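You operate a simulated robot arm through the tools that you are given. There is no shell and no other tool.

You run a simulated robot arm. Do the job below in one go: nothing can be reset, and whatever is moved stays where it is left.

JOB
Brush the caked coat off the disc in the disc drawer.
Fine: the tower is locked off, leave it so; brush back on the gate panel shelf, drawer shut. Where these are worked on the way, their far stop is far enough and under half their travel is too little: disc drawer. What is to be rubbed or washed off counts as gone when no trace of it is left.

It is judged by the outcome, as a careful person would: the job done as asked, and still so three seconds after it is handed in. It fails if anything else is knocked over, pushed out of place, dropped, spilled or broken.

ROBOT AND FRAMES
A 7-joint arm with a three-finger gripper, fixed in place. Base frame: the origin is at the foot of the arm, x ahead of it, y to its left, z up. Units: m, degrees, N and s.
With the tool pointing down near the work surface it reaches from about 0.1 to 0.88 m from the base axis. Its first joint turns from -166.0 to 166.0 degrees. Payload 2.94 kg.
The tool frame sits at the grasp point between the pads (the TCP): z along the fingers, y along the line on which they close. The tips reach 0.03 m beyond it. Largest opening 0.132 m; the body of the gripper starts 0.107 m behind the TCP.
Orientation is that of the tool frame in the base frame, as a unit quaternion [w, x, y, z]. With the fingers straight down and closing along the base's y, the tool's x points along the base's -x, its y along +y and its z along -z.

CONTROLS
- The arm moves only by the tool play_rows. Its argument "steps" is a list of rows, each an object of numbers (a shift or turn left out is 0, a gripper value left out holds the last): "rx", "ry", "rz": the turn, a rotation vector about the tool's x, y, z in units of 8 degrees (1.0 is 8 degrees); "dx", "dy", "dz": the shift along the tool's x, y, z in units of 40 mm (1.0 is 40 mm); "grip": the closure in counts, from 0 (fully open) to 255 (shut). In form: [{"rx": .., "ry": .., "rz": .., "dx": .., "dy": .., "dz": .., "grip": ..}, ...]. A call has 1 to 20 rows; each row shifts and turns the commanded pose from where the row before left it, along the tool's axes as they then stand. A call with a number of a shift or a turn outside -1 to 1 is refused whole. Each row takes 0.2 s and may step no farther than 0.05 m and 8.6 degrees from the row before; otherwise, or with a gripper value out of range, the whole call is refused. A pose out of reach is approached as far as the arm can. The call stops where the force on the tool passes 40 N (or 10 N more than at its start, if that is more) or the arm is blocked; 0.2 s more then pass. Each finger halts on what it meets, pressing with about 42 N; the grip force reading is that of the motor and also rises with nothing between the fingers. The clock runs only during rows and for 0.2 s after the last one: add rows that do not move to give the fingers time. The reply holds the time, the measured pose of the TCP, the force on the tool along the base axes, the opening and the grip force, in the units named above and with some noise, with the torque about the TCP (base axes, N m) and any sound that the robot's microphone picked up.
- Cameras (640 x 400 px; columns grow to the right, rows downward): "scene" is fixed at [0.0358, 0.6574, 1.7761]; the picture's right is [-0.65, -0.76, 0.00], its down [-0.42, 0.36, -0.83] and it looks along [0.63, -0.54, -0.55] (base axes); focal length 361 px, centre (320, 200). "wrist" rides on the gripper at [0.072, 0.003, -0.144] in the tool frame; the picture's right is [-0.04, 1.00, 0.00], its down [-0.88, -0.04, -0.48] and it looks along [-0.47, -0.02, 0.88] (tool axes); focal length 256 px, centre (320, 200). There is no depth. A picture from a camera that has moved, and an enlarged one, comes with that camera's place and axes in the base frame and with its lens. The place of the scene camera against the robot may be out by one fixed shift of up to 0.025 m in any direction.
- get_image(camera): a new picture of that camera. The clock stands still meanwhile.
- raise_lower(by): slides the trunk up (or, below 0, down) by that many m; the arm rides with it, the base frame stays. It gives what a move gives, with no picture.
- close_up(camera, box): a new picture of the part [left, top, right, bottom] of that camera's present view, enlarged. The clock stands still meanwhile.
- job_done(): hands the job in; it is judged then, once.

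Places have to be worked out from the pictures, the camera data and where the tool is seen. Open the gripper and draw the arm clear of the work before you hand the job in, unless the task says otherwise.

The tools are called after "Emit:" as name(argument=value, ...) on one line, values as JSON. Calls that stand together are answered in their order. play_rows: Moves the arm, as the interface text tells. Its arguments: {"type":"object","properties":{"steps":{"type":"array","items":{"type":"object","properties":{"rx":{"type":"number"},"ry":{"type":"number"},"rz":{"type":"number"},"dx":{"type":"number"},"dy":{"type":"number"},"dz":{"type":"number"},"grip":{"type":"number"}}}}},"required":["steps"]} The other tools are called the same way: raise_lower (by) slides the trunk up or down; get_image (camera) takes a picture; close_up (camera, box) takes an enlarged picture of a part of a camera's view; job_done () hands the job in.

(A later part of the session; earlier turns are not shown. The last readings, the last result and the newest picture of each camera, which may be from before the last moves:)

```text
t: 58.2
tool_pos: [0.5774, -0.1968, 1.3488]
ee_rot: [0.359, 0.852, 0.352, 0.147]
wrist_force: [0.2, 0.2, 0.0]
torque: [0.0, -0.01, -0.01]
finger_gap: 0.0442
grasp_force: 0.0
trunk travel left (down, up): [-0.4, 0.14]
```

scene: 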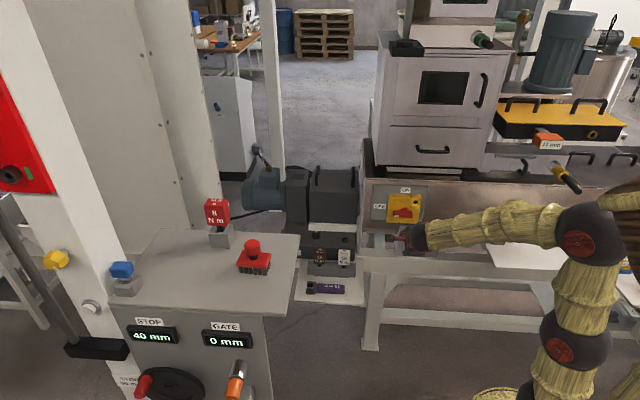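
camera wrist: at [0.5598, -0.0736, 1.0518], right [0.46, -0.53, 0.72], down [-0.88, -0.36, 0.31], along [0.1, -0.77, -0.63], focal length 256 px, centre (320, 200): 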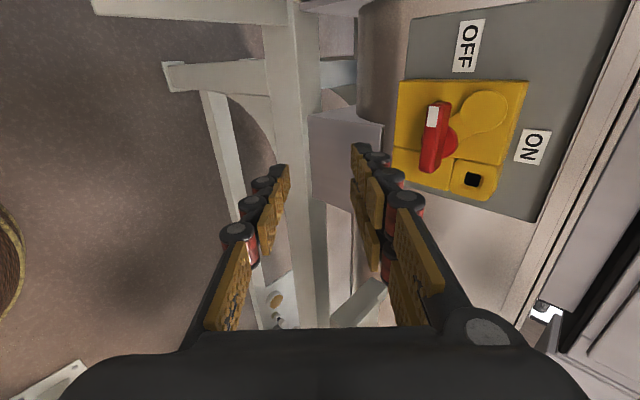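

Next I unwind the wrist (roll +180° about the tool axis) back to its comfortable side and bring the tool to point down.

Emit:
play_rows(steps=[{"rz": 1}, {"rz": 1}, {"rz": 1}, {"rz": 1}, {"rz": 1}, {"rz": 1}, {"rz": 1}, {"rz": 1}, {"rz": 1}, {"rz": 1}, {"rz": 1}, {"rz": 1}, {"rz": 1}, {"rz": 1}, {"rz": 1}, {"rz": 1}, {"rz": 1}, {"rz": 1}, {"rz": 1}, {"rz": 1}])

Emit:
play_rows(steps=[{"rz": 1}, {"rz": 1}, {"rz": 0.5}, {"rx": -1}, {"rx": -1}, {"rx": -1}, {"rx": -1}, {"rx": -1}, {"rx": -0.75}, {}])

Emit:
get_image(camera="wrist")

```text
t: 62.4
tool_pos: [0.5764, -0.1972, 1.3471]
ee_rot: [0.083, -0.493, 0.778, -0.38]
wrist_force: [-0.2, -0.2, -0.1]
torque: [-0.01, -0.05, 0.0]
finger_gap: 0.0441
grasp_force: 0.0
trunk travel left (down, up): [-0.4, 0.14]
```

```text
t: 64.6
tool_pos: [0.5762, -0.1964, 1.3491]
ee_rot: [-0.001, -0.381, 0.925, 0.003]
wrist_force: [0.3, 0.5, 0.2]
torque: [-0.01, -0.03, 0.01]
finger_gap: 0.0441
grasp_force: 0.0
trunk travel left (down, up): [-0.4, 0.14]
```

```text
taken
camera wrist: at [0.5258, -0.2457, 1.4932], right [-0.67, 0.74, 0.01], down [0.65, 0.59, 0.48], along [0.35, 0.32, -0.88], focal length 256 px, centre (320, 200)
```

wrist: 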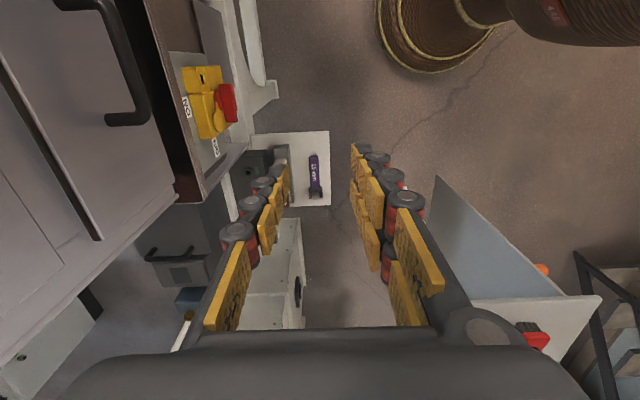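

The tool points down again. I yaw the hand to the right in place and look toward the panel on the robot's right.

Emit:
play_rows(steps=[{"rz": 1}, {"rz": 1}, {"rz": 1}, {"rz": 1}, {"rz": 1}, {"rz": 1}, {"rz": 1}, {"rz": 1}, {"rz": 1}, {"rz": 1}, {"rz": 1}, {"rz": 1}, {"rz": 1}, {"rz": 1}, {"rz": 1}, {"rz": 1}, {"rz": 1}, {}])

Emit:
get_image(camera="wrist")

```text
t: 68.4
tool_pos: [0.5767, -0.1974, 1.349]
ee_rot: [-0.002, 0.715, 0.699, 0.0]
wrist_force: [-0.6, 0.4, 1.2]
torque: [0.03, -0.03, 0.0]
finger_gap: 0.0445
grasp_force: 0.2
trunk travel left (down, up): [-0.4, 0.14]
```

```text
taken
camera wrist: at [0.5844, -0.1246, 1.4926], right [1.0, -0.07, 0.0], down [-0.06, -0.88, 0.47], along [-0.04, -0.47, -0.88], focal length 256 px, centre (320, 200)
```

wrist: 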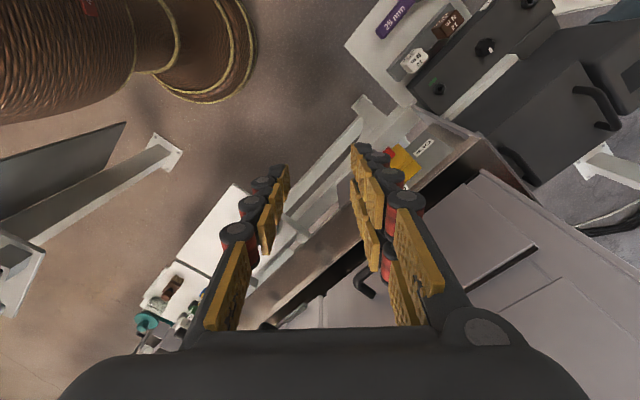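

The panel lies to the left of this picture. I move the hand back along -x over free space to view it.

Emit:
play_rows(steps=[{"dy": -0.95, "dx": -0.1, "dz": -0.104}, {"dy": -0.95, "dx": -0.1, "dz": -0.104}, {"dy": -0.95, "dx": -0.1, "dz": -0.104}, {"dy": -0.95, "dx": -0.1, "dz": -0.104}, {"dy": -0.95, "dx": -0.1, "dz": -0.104}, {"dy": -0.95, "dx": -0.1, "dz": -0.104}, {"dy": -0.95, "dx": -0.1, "dz": -0.104}, {"dy": -0.95, "dx": -0.1, "dz": -0.104}, {"dy": -0.95, "dx": -0.1, "dz": -0.104}, {}])

Emit:
get_image(camera="wrist")

```text
t: 70.6
tool_pos: [0.2338, -0.2221, 1.3913]
ee_rot: [-0.002, 0.715, 0.7, -0.001]
wrist_force: [-0.5, -0.6, -0.2]
torque: [0.0, 0.02, 0.0]
finger_gap: 0.0443
grasp_force: 0.0
trunk travel left (down, up): [-0.4, 0.14]
```

```text
taken
camera wrist: at [0.2417, -0.1499, 1.5353], right [1.0, -0.06, 0.0], down [-0.05, -0.88, 0.47], along [-0.03, -0.47, -0.88], focal length 256 px, centre (320, 200)
```

wrist: 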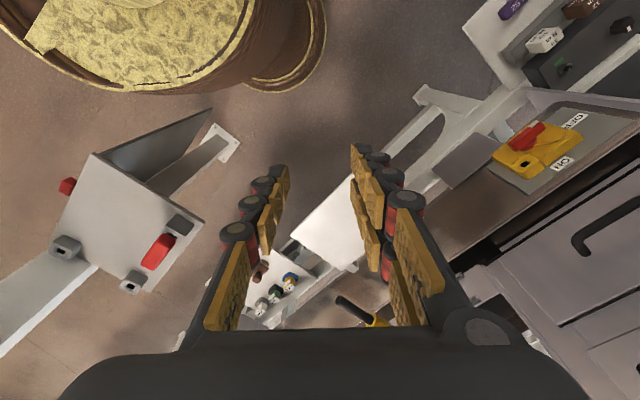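

Emit:
close_up(camera="wrist", box=[30, 120, 240, 310])

Emit:
close_up(camera="wrist", box=[230, 170, 410, 340])

Emit:
close_up(camera="wrist", box=[440, 80, 620, 220])

```text
2.11 times, centred on (135, 215) of wrist
camera zoom: at [0.2417, -0.1499, 1.5353], right [1.0, -0.06, 0.0], down [-0.05, -0.88, 0.47], along [-0.03, -0.47, -0.88], focal length 539 px, centre (710, 168)
```

zoom: 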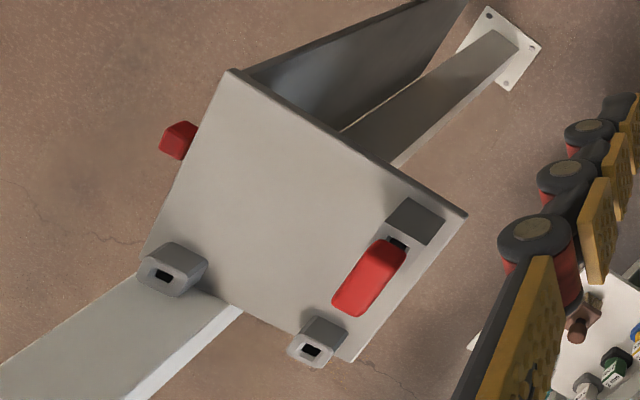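

```text
2.35 times, centred on (320, 255) of wrist
camera zoom: at [0.2417, -0.1499, 1.5353], right [1.0, -0.06, 0.0], down [-0.05, -0.88, 0.47], along [-0.03, -0.47, -0.88], focal length 602 px, centre (320, 71)
```

zoom: 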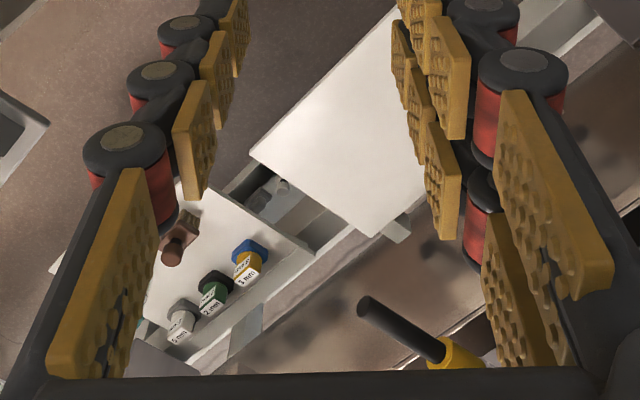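

```text
2.86 times, centred on (530, 150) of wrist
camera zoom: at [0.2417, -0.1499, 1.5353], right [1.0, -0.06, 0.0], down [-0.05, -0.88, 0.47], along [-0.03, -0.47, -0.88], focal length 731 px, centre (-280, 343)
```

zoom: 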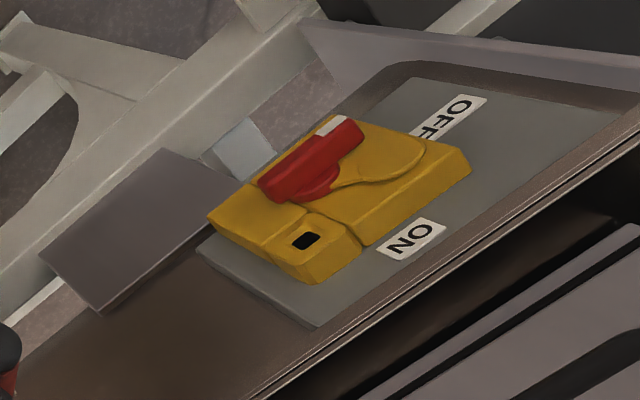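

That panel carries a red-handled pin in a holder and two grey receptacles with square holes like the isolator's lock hole. I move closer for a better look at the pin.

Emit:
play_rows(steps=[{"dy": -0.9}, {"dy": -0.9}, {"dy": -0.9}, {"dy": -0.9}, {"dy": -0.9}, {}])

Emit:
get_image(camera="wrist")

```text
t: 71.3
tool_pos: [0.1983, -0.1924, 1.3631]
ee_rot: [-0.053, 0.636, 0.77, 0.007]
wrist_force: [-0.1, -0.1, 0.0]
torque: [0.0, 0.02, -0.03]
finger_gap: 0.0441
grasp_force: 0.0
trunk travel left (down, up): [-0.4, 0.14]
stopped in row 3: the arm was blocked; the commanded pose is now the measured one
```

```text
taken
camera wrist: at [0.1997, -0.1319, 1.5127], right [0.99, 0.15, -0.06], down [0.16, -0.9, 0.4], along [0.0, -0.4, -0.92], focal length 256 px, centre (320, 200)
```

wrist: 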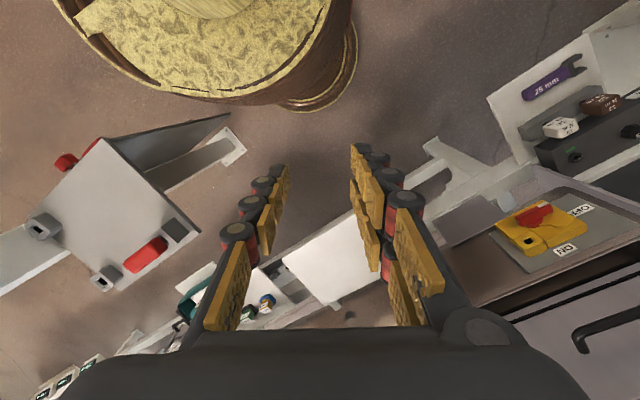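

The arm is blocked near its own base, with no external contact. I zoom in on the panel from here.

Emit:
close_up(camera="wrist", box=[20, 130, 220, 300])

Emit:
close_up(camera="wrist", box=[100, 205, 200, 295])

Emit:
get_image(camera="scene")

```text
2.35 times, centred on (120, 215) of wrist
camera zoom: at [0.1997, -0.1319, 1.5127], right [0.99, 0.15, -0.06], down [0.16, -0.9, 0.4], along [0.0, -0.4, -0.92], focal length 602 px, centre (791, 165)
```

zoom: 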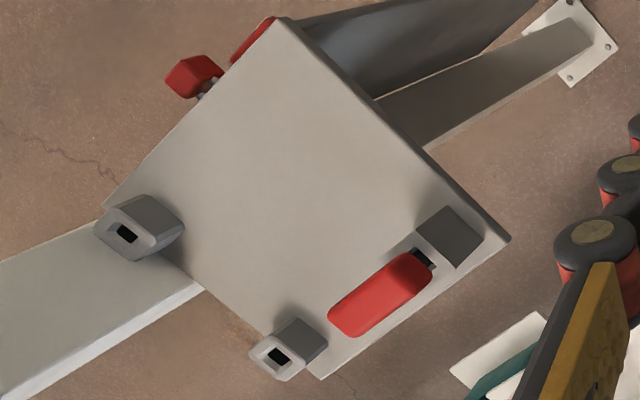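

```text
4.44 times, centred on (150, 250) of wrist
camera zoom: at [0.1997, -0.1319, 1.5127], right [0.99, 0.15, -0.06], down [0.16, -0.9, 0.4], along [0.0, -0.4, -0.92], focal length 1138 px, centre (1076, -22)
```

zoom: 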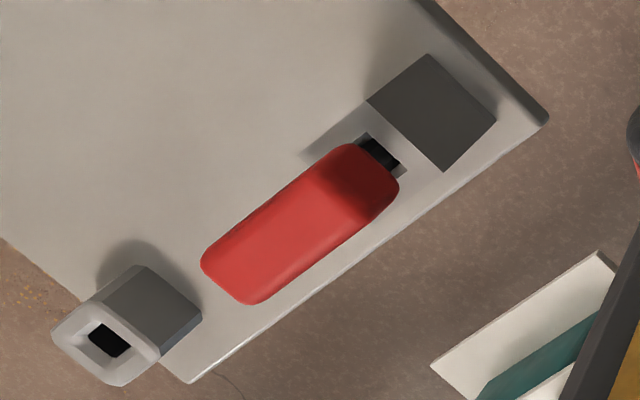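

```text
taken
```

scene: 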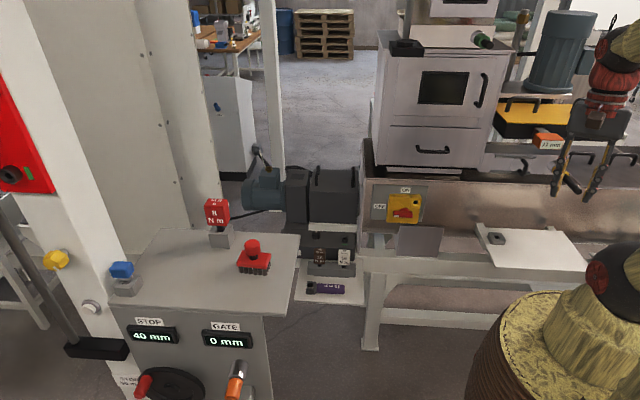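

There's a red block handle with a square black shank in a store block; it could be the lock for the isolator's square hole. I square up the hand and move around to the right to inspect it closer.

Emit:
play_rows(steps=[{"rx": -0.405, "ry": -0.646}, {"dx": -0.98, "dy": 0.1, "dz": -0.12}, {"dx": -0.98, "dy": 0.1, "dz": -0.12}, {"dx": -0.98, "dy": 0.1, "dz": -0.12}, {"dx": -0.98, "dy": 0.1, "dz": -0.12}, {"dx": -0.98, "dy": 0.1, "dz": -0.12}, {"dx": -0.98, "dy": 0.1, "dz": -0.12}, {}])

Emit:
get_image(camera="wrist")

```text
t: 73.1
tool_pos: [0.263, -0.4183, 1.3947]
ee_rot: [0.003, 0.64, 0.768, 0.001]
wrist_force: [-0.2, 0.6, -0.4]
torque: [-0.06, 0.03, 0.04]
finger_gap: 0.0442
grasp_force: 0.0
trunk travel left (down, up): [-0.4, 0.14]
```

```text
taken
camera wrist: at [0.2547, -0.3449, 1.538], right [0.99, 0.14, 0.0], down [0.12, -0.87, 0.48], along [0.07, -0.47, -0.88], focal length 256 px, centre (320, 200)
```

wrist: 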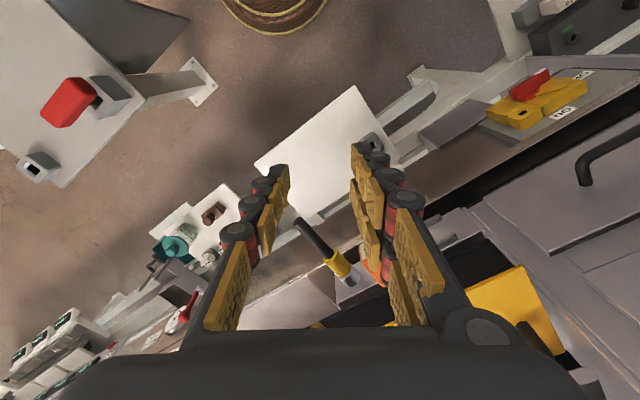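

I zoom in on the red piece from this new angle.

Emit:
close_up(camera="wrist", box=[10, 60, 150, 190])

Emit:
close_up(camera="wrist", box=[240, 80, 420, 260])

Emit:
close_up(camera="wrist", box=[120, 180, 260, 340])

```text
3.08 times, centred on (80, 125) of wrist
camera zoom: at [0.2547, -0.3449, 1.538], right [0.99, 0.14, 0.0], down [0.12, -0.87, 0.48], along [0.07, -0.47, -0.88], focal length 788 px, centre (1058, 431)
```

zoom: 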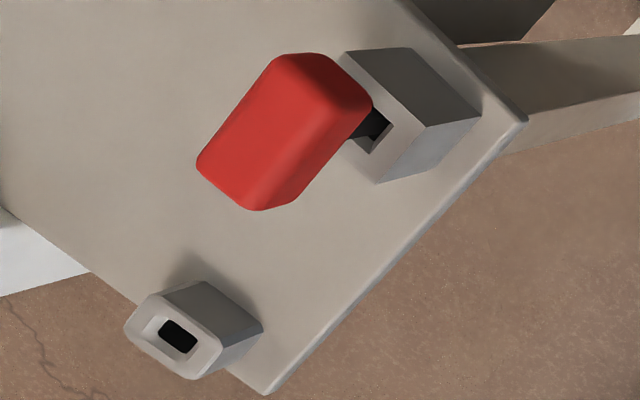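

```text
2.22 times, centred on (330, 170) of wrist
camera zoom: at [0.2547, -0.3449, 1.538], right [0.99, 0.14, 0.0], down [0.12, -0.87, 0.48], along [0.07, -0.47, -0.88], focal length 569 px, centre (298, 267)
```

zoom: 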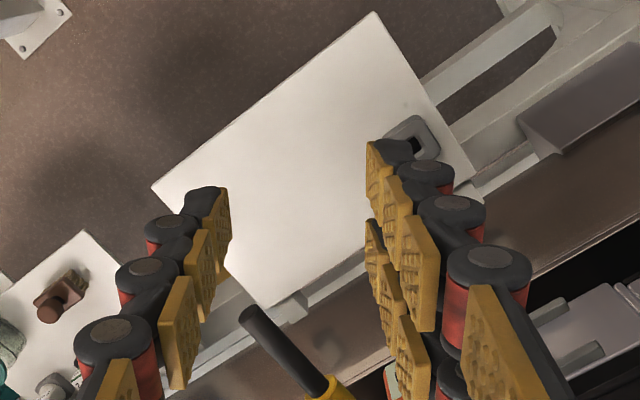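

```text
2.50 times, centred on (190, 260) of wrist
camera zoom: at [0.2547, -0.3449, 1.538], right [0.99, 0.14, 0.0], down [0.12, -0.87, 0.48], along [0.07, -0.47, -0.88], focal length 640 px, centre (645, 50)
```

zoom: 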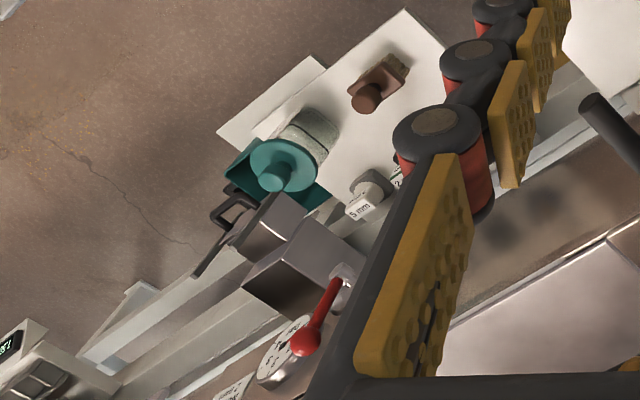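

The red piece is an unlabelled red handle with a black square shank standing in its store, much like a lock pin for the isolator's funnelled square hole. I turn the camera to look at it from closer and the other side.

Emit:
play_rows(steps=[{"rz": 1}, {"rz": 1}, {"rz": 1}, {"rz": 1}, {"rz": 1}, {"rz": 1}, {"rz": 1}, {"rz": 1}, {"rz": 1}, {"rz": 1}, {}])

Emit:
get_image(camera="wrist")

```text
t: 75.5
tool_pos: [0.2626, -0.4203, 1.3923]
ee_rot: [0.001, 0.984, 0.176, 0.001]
wrist_force: [0.9, -0.5, -0.3]
torque: [-0.02, 0.04, -0.03]
finger_gap: 0.0441
grasp_force: 0.0
trunk travel left (down, up): [-0.4, 0.14]
```

```text
taken
camera wrist: at [0.3326, -0.3974, 1.5371], right [0.31, -0.95, 0.0], down [-0.84, -0.27, 0.47], along [-0.45, -0.15, -0.88], focal length 256 px, centre (320, 200)
```

wrist: 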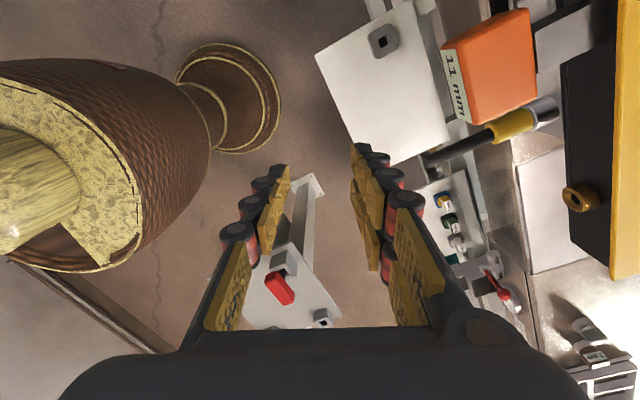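

The red piece is visible between the fingers. I zoom in on it and on the white plate's receptacle.

Emit:
close_up(camera="wrist", box=[235, 230, 355, 330])

Emit:
close_up(camera="wrist", box=[310, 0, 460, 170])

Emit:
close_up(camera="wrist", box=[410, 170, 540, 320])

```text
4.00 times, centred on (295, 280) of wrist
camera zoom: at [0.3326, -0.3974, 1.5371], right [0.31, -0.95, 0.0], down [-0.84, -0.27, 0.47], along [-0.45, -0.15, -0.88], focal length 1024 px, centre (420, -120)
```

zoom: 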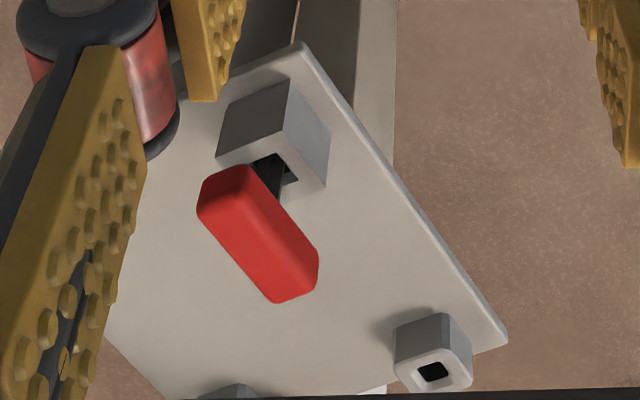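

```text
2.35 times, centred on (385, 85) of wrist
camera zoom: at [0.3326, -0.3974, 1.5371], right [0.31, -0.95, 0.0], down [-0.84, -0.27, 0.47], along [-0.45, -0.15, -0.88], focal length 602 px, centre (167, 471)
```

zoom: 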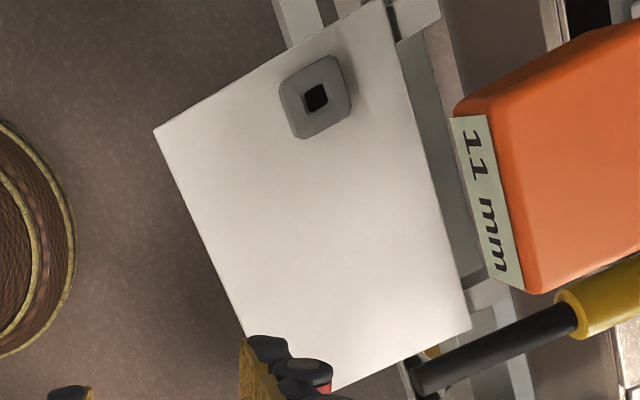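

```text
2.67 times, centred on (475, 245) of wrist
camera zoom: at [0.3326, -0.3974, 1.5371], right [0.31, -0.95, 0.0], down [-0.84, -0.27, 0.47], along [-0.45, -0.15, -0.88], focal length 683 px, centre (-93, 80)
```

zoom: 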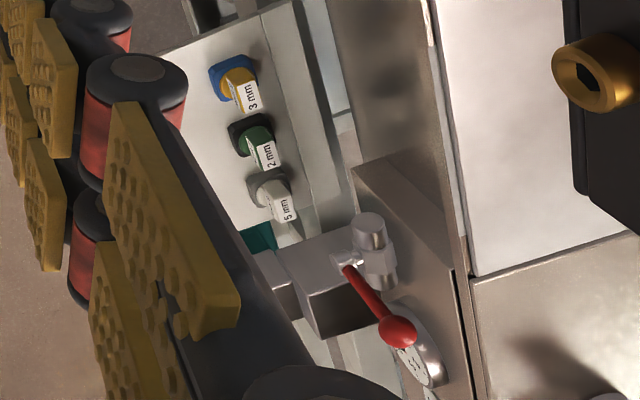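

I zoom in more on the red pin's shank and store, and on the receptacle next to it.

Emit:
close_up(camera="wrist", box=[258, 240, 322, 310])

Emit:
close_up(camera="wrist", box=[300, 290, 364, 340])

Emit:
close_up(camera="scene", box=[105, 255, 145, 305])

Emit:
close_up(camera="scene", box=[200, 190, 240, 255])

```text
5.71 times, centred on (290, 275) of wrist
camera zoom: at [0.3326, -0.3974, 1.5371], right [0.31, -0.95, 0.0], down [-0.84, -0.27, 0.47], along [-0.45, -0.15, -0.88], focal length 1463 px, centre (491, -229)
```

zoom: 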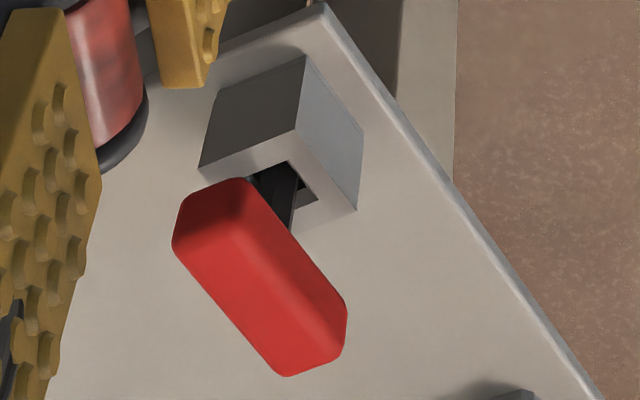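

```text
8.00 times, centred on (332, 315) of wrist
camera zoom: at [0.3326, -0.3974, 1.5371], right [0.31, -0.95, 0.0], down [-0.84, -0.27, 0.47], along [-0.45, -0.15, -0.88], focal length 2048 px, centre (224, -720)
```

zoom: 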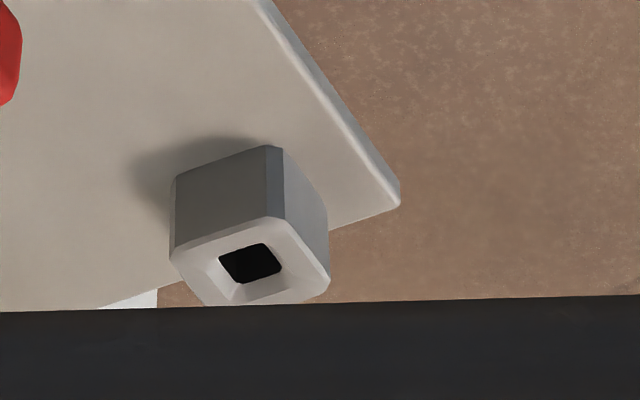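

```text
8.00 times, centred on (125, 280) of scene
camera zoom: at [0.0358, 0.6574, 1.7761], right [-0.65, -0.76, 0.0], down [-0.42, 0.36, -0.83], along [0.63, -0.54, -0.55], focal length 2885 px, centre (1880, -440)
```

zoom: 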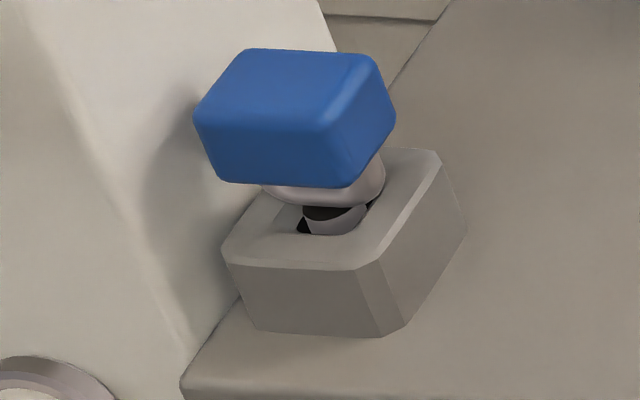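

```text
6.15 times, centred on (220, 222) of scene
camera zoom: at [0.0358, 0.6574, 1.7761], right [-0.65, -0.76, 0.0], down [-0.42, 0.36, -0.83], along [0.63, -0.54, -0.55], focal length 2220 px, centre (935, 62)
```

zoom: 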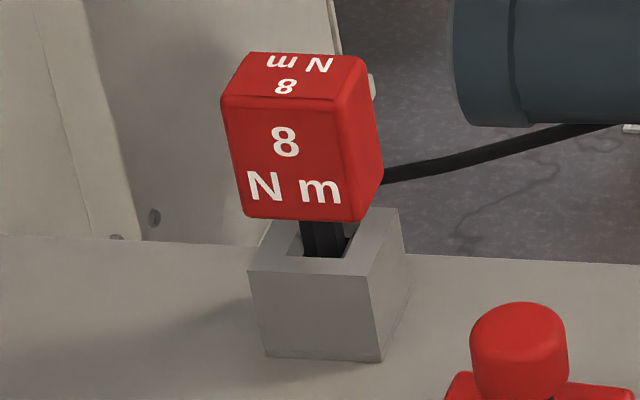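

The red piece has a hex shank like the torque keys, so it's a driver, not a lock; but on the hidden front face of that right panel I noticed a red block with two steel prongs near something yellow, which might be a padlocked isolator. I raise the trunk and swing around to look at that face.

Emit:
raise_lower(by=0.14)

Emit:
play_rows(steps=[{"rz": -1, "dx": -0.6}, {"rz": -1, "dx": -0.6}, {"rz": -1, "dx": -0.6}, {"rz": -1, "dx": -0.6}, {"rz": -1, "dx": -0.6}, {"rz": -1, "dx": -0.6}, {"rz": -1, "dx": -0.6}, {}])

Emit:
get_image(camera="wrist")

```text
t: 77.2
tool_pos: [0.2618, -0.4202, 1.534]
ee_rot: [0.0, 0.984, 0.177, 0.0]
wrist_force: [0.3, 0.4, -0.7]
torque: [-0.01, 0.01, -0.02]
finger_gap: 0.0441
grasp_force: 0.1
trunk travel left (down, up): [-0.54, 0.0]
```

```text
t: 79.0
tool_pos: [0.1466, -0.5307, 1.5329]
ee_rot: [0.002, 0.785, 0.619, 0.001]
wrist_force: [-0.7, 0.7, -0.1]
torque: [-0.03, 0.01, 0.03]
finger_gap: 0.044
grasp_force: 0.1
trunk travel left (down, up): [-0.54, 0.0]
```

```text
taken
camera wrist: at [0.1691, -0.4607, 1.6767], right [0.96, -0.28, 0.0], down [-0.24, -0.84, 0.48], along [-0.13, -0.46, -0.88], focal length 256 px, centre (320, 200)
```

wrist: 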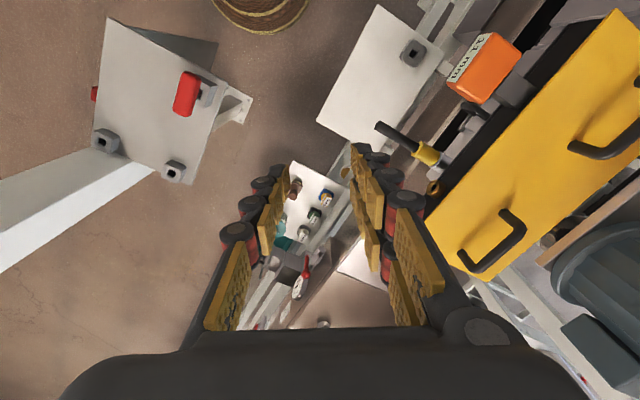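

The view confirms the layout. I keep swinging around toward the front side of that panel at this safe height.

Emit:
play_rows(steps=[{"dy": -0.95, "dx": -0.1}, {"dy": -0.95, "dx": -0.1}, {"dy": -0.95, "dx": -0.1}, {"dy": -0.95, "dx": -0.1}, {"dy": -0.95, "dx": -0.1}, {"dy": -0.95, "dx": -0.1}, {"dy": -0.95, "dx": -0.1}, {"dy": -0.95, "dx": 0.1}, {}])

Emit:
get_image(camera="wrist")

```text
t: 81.0
tool_pos: [-0.1544, -0.4872, 1.5293]
ee_rot: [0.0, 0.786, 0.619, 0.0]
wrist_force: [0.2, 0.8, -0.6]
torque: [0.02, 0.03, -0.01]
finger_gap: 0.0441
grasp_force: 0.1
trunk travel left (down, up): [-0.54, 0.0]
```

```text
taken
camera wrist: at [-0.1332, -0.4175, 1.6738], right [0.96, -0.28, 0.0], down [-0.24, -0.84, 0.48], along [-0.13, -0.46, -0.88], focal length 256 px, centre (320, 200)
```

wrist: 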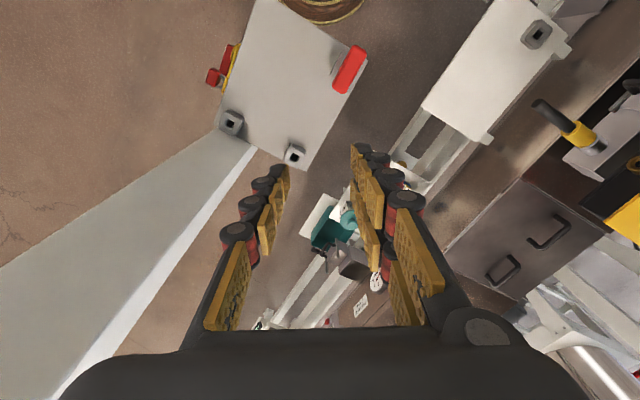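

Now the front side of that panel shows yellow and red parts. I zoom in on them.

Emit:
close_up(camera="wrist", box=[190, 20, 290, 140])

Emit:
close_up(camera="wrist", box=[200, 0, 400, 180])

```text
3.33 times, centred on (240, 80) of wrist
camera zoom: at [-0.1332, -0.4175, 1.6738], right [0.96, -0.28, 0.0], down [-0.24, -0.84, 0.48], along [-0.13, -0.46, -0.88], focal length 853 px, centre (587, 600)
```

zoom: 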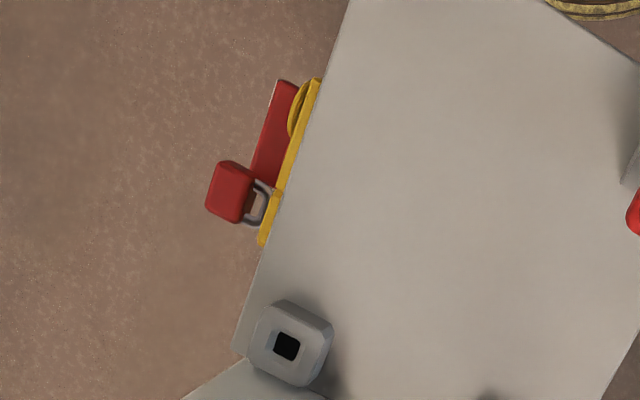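

```text
2.22 times, centred on (300, 90) of wrist
camera zoom: at [-0.1332, -0.4175, 1.6738], right [0.96, -0.28, 0.0], down [-0.24, -0.84, 0.48], along [-0.13, -0.46, -0.88], focal length 569 px, centre (364, 444)
```

zoom: 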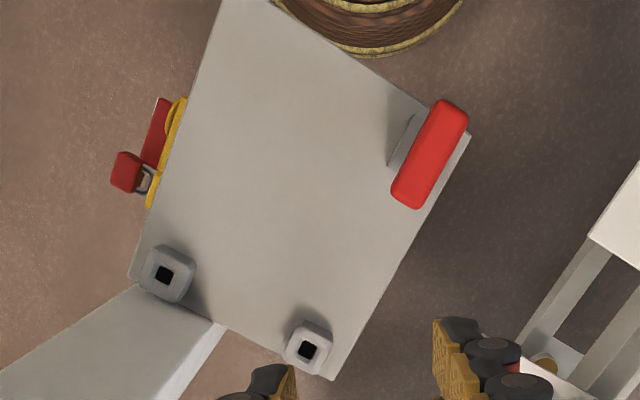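

There it is: the right panel carries its own isolator with a red padlock hasped through it, so the tower really is locked off already, and the isolator I turned belongs to something else and must go back to ON. I move a little further to confirm labels on that face.

Emit:
play_rows(steps=[{"dy": -0.9, "dx": 0.3, "rz": -0.5}, {"dy": -0.9, "dx": 0.3, "rz": -0.5}, {"dy": -0.9, "dx": 0.3, "rz": -0.5}, {"dy": -0.9, "dx": 0.3, "rz": -0.5}, {"dy": -0.9, "dx": 0.3, "rz": -0.5}, {"dy": -0.9, "dx": 0.3, "rz": -0.5}, {}])

Emit:
get_image(camera="wrist")

```text
t: 82.6
tool_pos: [-0.363, -0.4015, 1.5313]
ee_rot: [0.001, 0.639, 0.769, 0.0]
wrist_force: [0.4, 0.7, 1.0]
torque: [-0.04, 0.04, -0.02]
finger_gap: 0.0441
grasp_force: 0.0
trunk travel left (down, up): [-0.54, 0.0]
```

```text
taken
camera wrist: at [-0.3703, -0.3292, 1.6759], right [0.99, 0.14, 0.0], down [0.12, -0.87, 0.48], along [0.07, -0.47, -0.88], focal length 256 px, centre (320, 200)
```

wrist: 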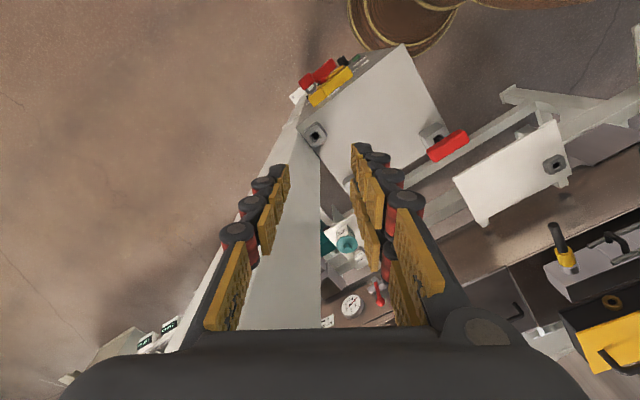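

Emit:
close_up(camera="wrist", box=[270, 40, 390, 130])

Emit:
close_up(camera="wrist", box=[60, 300, 240, 400])

Emit:
close_up(camera="wrist", box=[300, 200, 420, 340])

```text
4.44 times, centred on (330, 85) of wrist
camera zoom: at [-0.3703, -0.3292, 1.6759], right [0.99, 0.14, 0.0], down [0.12, -0.87, 0.48], along [0.07, -0.47, -0.88], focal length 1138 px, centre (276, 711)
```

zoom: 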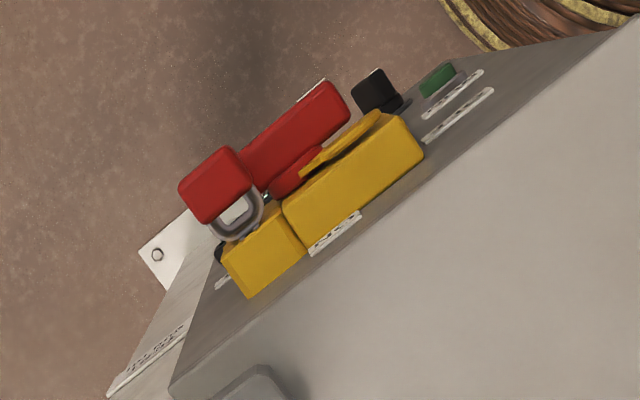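

```text
3.56 times, centred on (150, 350) of wrist
camera zoom: at [-0.3703, -0.3292, 1.6759], right [0.99, 0.14, 0.0], down [0.12, -0.87, 0.48], along [0.07, -0.47, -0.88], focal length 910 px, centre (924, -333)
```

zoom: 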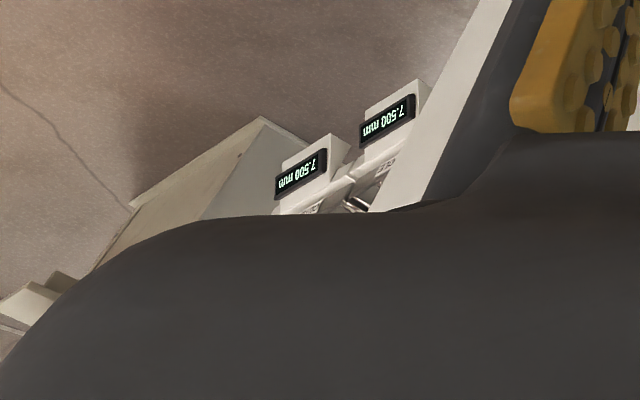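

```text
2.86 times, centred on (360, 270) of wrist
camera zoom: at [-0.3703, -0.3292, 1.6759], right [0.99, 0.14, 0.0], down [0.12, -0.87, 0.48], along [0.07, -0.47, -0.88], focal length 731 px, centre (206, 0)
```

zoom: 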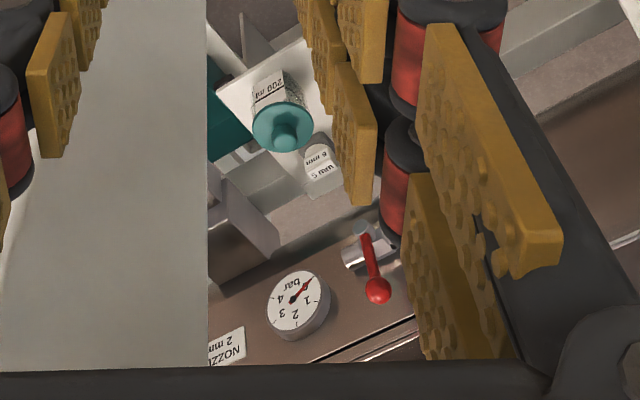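

The padlock is on that isolator, so the tower's lock-off is intact and is to be left alone; my turn of the other isolator must be undone. I retrace my path back to the front of the robot.

Emit:
play_rows(steps=[{"dy": 0.9, "dx": -0.3, "rz": 0.5}, {"dy": 0.9, "dx": -0.3, "rz": 0.5}, {"dy": 0.9, "dx": -0.3, "rz": 0.5}, {"dy": 0.9, "dx": -0.3, "rz": 0.5}, {"dy": 0.9, "dx": -0.3, "rz": 0.5}, {"dy": 0.9, "dx": -0.3, "rz": 0.5}, {"dy": 0.95, "dx": 0.05}, {"dy": 0.95, "dx": 0.05}, {"dy": 0.95, "dx": 0.05}, {"dy": 0.95, "dx": 0.05}, {"dy": 0.95, "dx": 0.05}, {"dy": 0.95, "dx": 0.05}, {"dy": 0.95, "dx": 0.05}, {"dy": 0.95, "dx": 0.05}, {}])

```text
t: 85.8
tool_pos: [0.1484, -0.525, 1.5313]
ee_rot: [0.001, 0.786, 0.618, 0.001]
wrist_force: [-1.0, 0.3, -0.1]
torque: [0.01, -0.01, 0.02]
finger_gap: 0.0441
grasp_force: 0.2
trunk travel left (down, up): [-0.54, 0.0]
```

Next I move back in front of the tower at safe height, then yaw to the configuration used before.

Emit:
play_rows(steps=[{"dx": 0.86, "dy": 0.49}, {"dx": 0.86, "dy": 0.49}, {"dx": 0.86, "dy": 0.49}, {"dx": 0.86, "dy": 0.49}, {"dx": 0.86, "dy": 0.49}, {"dx": 0.86, "dy": 0.49}, {"dx": 0.86, "dy": 0.49}, {"dx": 0.86, "dy": 0.49}, {"dx": 0.86, "dy": 0.49}, {"dx": 0.86, "dy": 0.49}, {"dx": 0.86, "dy": 0.49}, {"dx": 0.86, "dy": 0.49}, {"dx": 0.86, "dy": 0.49}, {}])

Emit:
play_rows(steps=[{"rz": -1}, {"rz": -1}, {"rz": -1}, {"rz": -1}, {"rz": -1}, {"rz": -1}, {"rz": -1}, {"rz": -1}, {"rz": -1}, {"rz": -1}, {"rz": -1}, {"rz": -1}, {"rz": -1}, {"rz": -1}, {"rz": -1}, {"rz": -1}, {"rz": -1}, {"rz": -1}, {"rz": -0.56}, {}])

```text
t: 88.8
tool_pos: [0.501, -0.1532, 1.5342]
ee_rot: [0.001, 0.785, 0.619, 0.001]
wrist_force: [-0.3, -1.0, -0.3]
torque: [0.05, 0.0, 0.02]
finger_gap: 0.0442
grasp_force: 0.1
trunk travel left (down, up): [-0.54, 0.0]
```

```text
t: 93.0
tool_pos: [0.5048, -0.1514, 1.5335]
ee_rot: [0.0, -0.382, 0.924, -0.002]
wrist_force: [-0.1, 0.1, 0.2]
torque: [-0.02, -0.01, 0.01]
finger_gap: 0.044
grasp_force: 0.0
trunk travel left (down, up): [-0.54, 0.0]
```

The hand is back in the earlier configuration. I pitch it to face the tower, then roll to the orientation in which I released the lever.

Emit:
play_rows(steps=[{"rx": 1}, {"rx": 1}, {"rx": 1}, {"rx": 1}, {"rx": 1}, {"rx": 1}, {"rx": 1}, {"rx": 1}, {"rx": 1}, {"rx": 1}, {"rx": 1}, {"rx": 0.25}, {}])

Emit:
play_rows(steps=[{"rz": -1}, {"rz": -1}, {"rz": -1}, {"rz": -1}, {"rz": -1}, {"rz": -1}, {"rz": -1}, {"rz": -1}, {"rz": -1}, {"rz": -1}, {"rz": -1}, {"rz": -1}, {"rz": -1}, {"rz": -1}, {"rz": -1}, {"rz": -1}, {"rz": -1}, {"rz": -1}, {"rz": -1}, {"rz": -1}])

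Emit:
play_rows(steps=[{"rz": -1}, {"rz": -1}, {"rz": -0.5}, {}])

Emit:
get_image(camera="scene")

```text
t: 95.8
tool_pos: [0.5023, -0.1522, 1.5327]
ee_rot: [-0.271, 0.27, -0.653, 0.654]
wrist_force: [0.1, 1.5, -0.5]
torque: [-0.03, 0.01, 0.03]
finger_gap: 0.0439
grasp_force: 0.0
trunk travel left (down, up): [-0.54, 0.0]
```

```text
t: 100.0
tool_pos: [0.5026, -0.152, 1.5329]
ee_rot: [0.598, 0.689, 0.153, 0.38]
wrist_force: [-0.5, 1.1, -1.0]
torque: [-0.04, 0.01, -0.01]
finger_gap: 0.0439
grasp_force: 0.1
trunk travel left (down, up): [-0.54, 0.0]
```

```text
t: 101.0
tool_pos: [0.5026, -0.1512, 1.5342]
ee_rot: [0.655, 0.652, 0.269, 0.27]
wrist_force: [0.3, -0.4, 0.4]
torque: [0.0, 0.0, -0.03]
finger_gap: 0.0441
grasp_force: 0.0
trunk travel left (down, up): [-0.54, 0.0]
```

```text
taken
```

scene: 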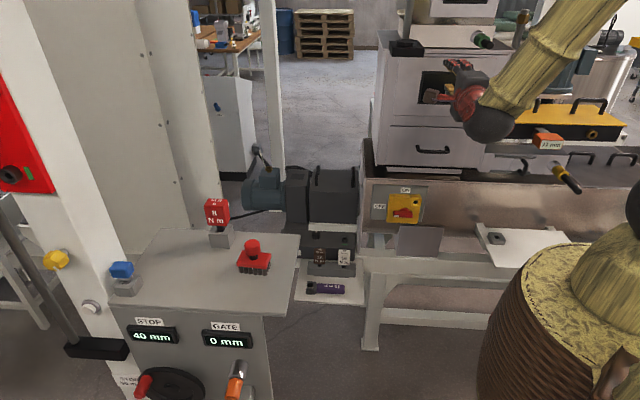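

The orientation matches the earlier release pose. I lower the trunk fully to bring the hand down in front of the isolator.

Emit:
raise_lower(by=-0.4)

Emit:
raise_lower(by=-0.14)

Emit:
get_image(camera="wrist")

Emit:
get_image(camera="scene")

```text
t: 104.8
tool_pos: [0.5022, -0.151, 1.1327]
ee_rot: [0.655, 0.652, 0.27, 0.271]
wrist_force: [0.4, 0.6, 0.3]
torque: [0.01, 0.0, 0.01]
finger_gap: 0.0439
grasp_force: 0.0
trunk travel left (down, up): [-0.14, 0.4]
```

```text
t: 106.5
tool_pos: [0.5035, -0.1505, 0.9941]
ee_rot: [0.655, 0.652, 0.27, 0.27]
wrist_force: [0.0, 0.0, 0.5]
torque: [0.01, 0.0, 0.02]
finger_gap: 0.0437
grasp_force: 0.1
trunk travel left (down, up): [0.0, 0.54]
```

```text
taken
camera wrist: at [0.4548, 0.0024, 0.9967], right [-0.03, -0.03, 1.0], down [-0.96, -0.28, -0.04], along [0.28, -0.96, -0.02], focal length 256 px, centre (320, 200)
```

wrist: 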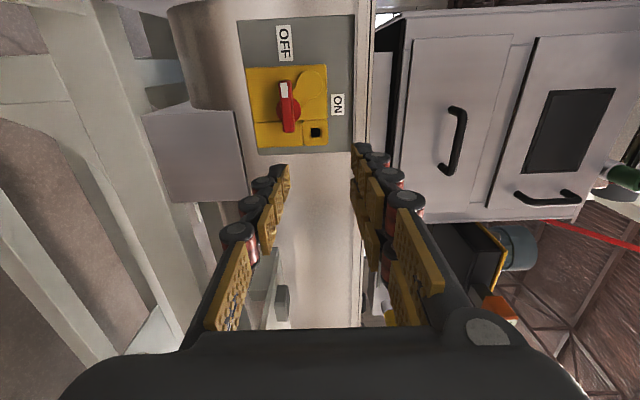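

```text
taken
```

scene: 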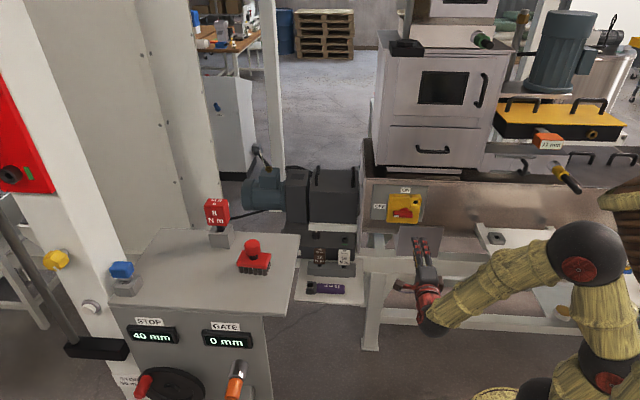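

I align with the lever (t 0.270, z 0.944) and approach to about 8 cm short.

Emit:
play_rows(steps=[{"dx": 0.26, "dy": -0.63}, {"dx": 0.25, "dy": -0.63}, {"dz": 0.85}, {"dz": 0.85}, {"dz": 0.85}, {"dz": 0.85}, {"dz": 0.7}, {}])

Emit:
get_image(camera="wrist")

Emit:
close_up(camera="scene", box=[360, 170, 456, 240])

```text
t: 108.3
tool_pos: [0.6348, -0.2537, 0.9429]
ee_rot: [0.654, 0.653, 0.269, 0.271]
wrist_force: [0.0, -1.1, -0.3]
torque: [-0.04, -0.03, -0.01]
finger_gap: 0.0441
grasp_force: 0.1
trunk travel left (down, up): [0.0, 0.54]
```

```text
taken
camera wrist: at [0.5868, -0.1008, 0.9468], right [-0.03, -0.03, 1.0], down [-0.96, -0.28, -0.04], along [0.28, -0.96, -0.02], focal length 256 px, centre (320, 200)
```

wrist: 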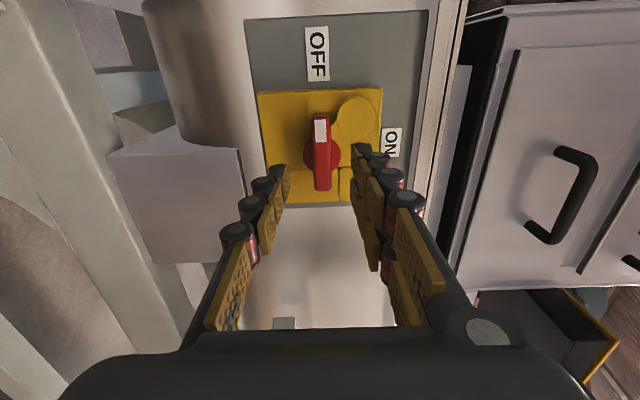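

```text
5.71 times, centred on (408, 205) of scene
camera zoom: at [0.0358, 0.6574, 1.7761], right [-0.65, -0.76, 0.0], down [-0.42, 0.36, -0.83], along [0.63, -0.54, -0.55], focal length 2061 px, centre (-183, 171)
```

zoom: 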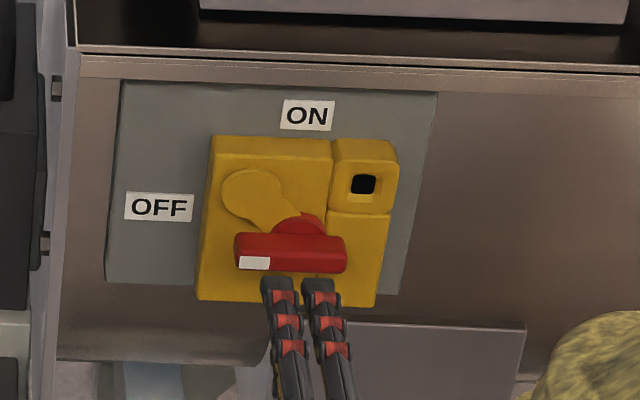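

Aligned. I advance 7.9 cm and close on the lever.

Emit:
play_rows(steps=[{"dz": 0.8}, {"dz": 0.8}, {"dz": 0.36}, {}, {"grip": 255}, {}, {}, {}, {}])

Emit:
close_up(camera="scene", box=[360, 170, 456, 240])

```text
t: 110.3
tool_pos: [0.6895, -0.3109, 0.9451]
ee_rot: [0.655, 0.652, 0.268, 0.272]
wrist_force: [5.4, -4.7, 10.4]
torque: [-0.27, -0.02, -0.03]
finger_gap: 0.018
grasp_force: 43.0
trunk travel left (down, up): [0.0, 0.54]
```

```text
5.71 times, centred on (408, 205) of scene
camera zoom: at [0.0358, 0.6574, 1.7761], right [-0.65, -0.76, 0.0], down [-0.42, 0.36, -0.83], along [0.63, -0.54, -0.55], focal length 2061 px, centre (-183, 171)
```

zoom: 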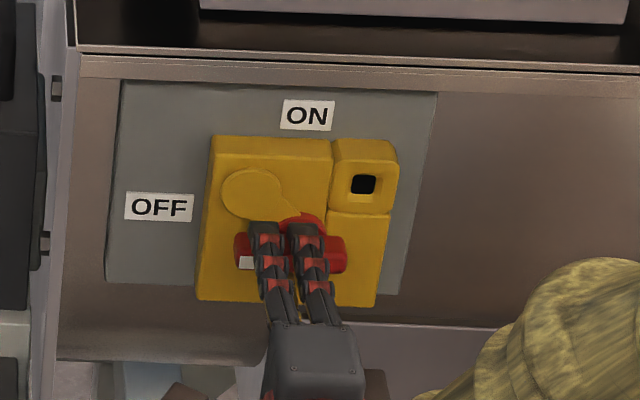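

Gripped. I turn it clockwise back toward ON along the same arc, in two stages.

Emit:
play_rows(steps=[{"rz": 1, "dy": 0.049, "dx": -0.003}, {"rz": 1, "dy": 0.049, "dx": -0.003}, {"rz": 1, "dy": 0.049, "dx": -0.003}, {"rz": 1, "dy": 0.049, "dx": -0.003}, {"rz": 1, "dy": 0.049, "dx": -0.003}, {"rz": 1, "dy": 0.049, "dx": -0.003}, {}])

Emit:
close_up(camera="scene", box=[360, 170, 456, 240])

```text
t: 111.9
tool_pos: [0.6862, -0.3127, 0.9542]
ee_rot: [0.488, 0.706, -0.021, 0.514]
wrist_force: [24.1, -20.5, 15.9]
torque: [-0.39, -0.22, 0.16]
finger_gap: 0.0178
grasp_force: 42.8
trunk travel left (down, up): [0.0, 0.54]
```

```text
5.71 times, centred on (408, 205) of scene
camera zoom: at [0.0358, 0.6574, 1.7761], right [-0.65, -0.76, 0.0], down [-0.42, 0.36, -0.83], along [0.63, -0.54, -0.55], focal length 2061 px, centre (-183, 171)
```

zoom: 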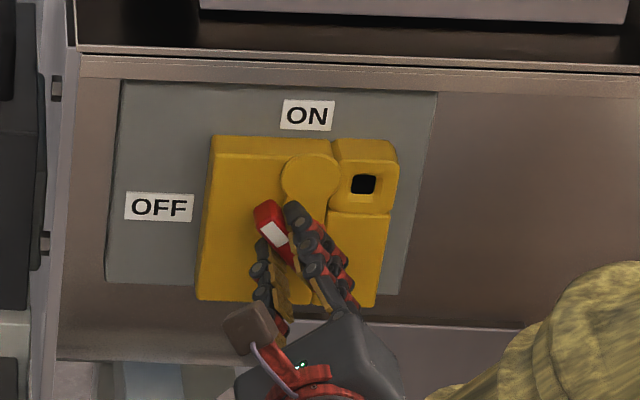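

It's halfway back with the shutter following. I relieve the load slightly and finish the turn to ON.

Emit:
play_rows(steps=[{"dz": 0.06, "dx": 0.02, "dy": 0.02}, {"rz": 1, "dy": 0.045}, {"rz": 1, "dy": 0.045}, {"rz": 1, "dy": 0.045}, {"rz": 1, "dy": 0.045}, {"rz": 1, "dy": 0.045}, {"rz": 0.35}, {}])

Emit:
close_up(camera="scene", box=[360, 170, 456, 240])

Emit:
get_image(camera="wrist")

```text
t: 113.7
tool_pos: [0.6795, -0.3183, 0.9573]
ee_rot: [0.267, 0.65, -0.277, 0.655]
wrist_force: [-11.1, -12.0, 1.9]
torque: [-1.07, 0.23, -0.43]
finger_gap: 0.0178
grasp_force: 42.9
trunk travel left (down, up): [0.0, 0.54]
```

```text
5.71 times, centred on (408, 205) of scene
camera zoom: at [0.0358, 0.6574, 1.7761], right [-0.65, -0.76, 0.0], down [-0.42, 0.36, -0.83], along [0.63, -0.54, -0.55], focal length 2061 px, centre (-183, 171)
```

zoom: 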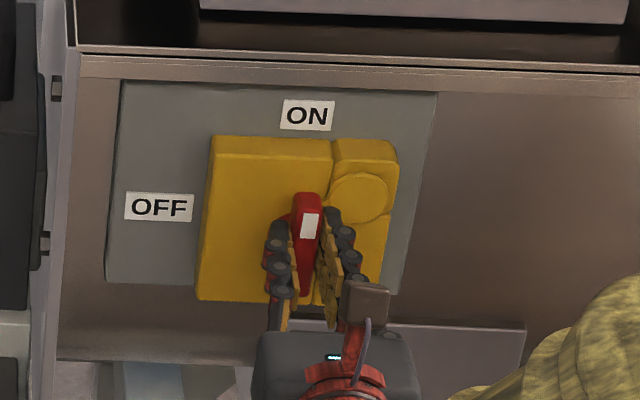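

```text
taken
camera wrist: at [0.5777, -0.2201, 1.0306], right [-0.71, -0.7, -0.06], down [-0.3, 0.37, -0.88], along [0.64, -0.6, -0.47], focal length 256 px, centre (320, 200)
```

wrist: 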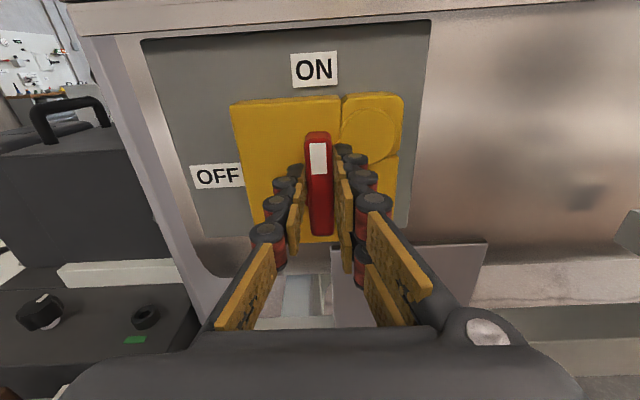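

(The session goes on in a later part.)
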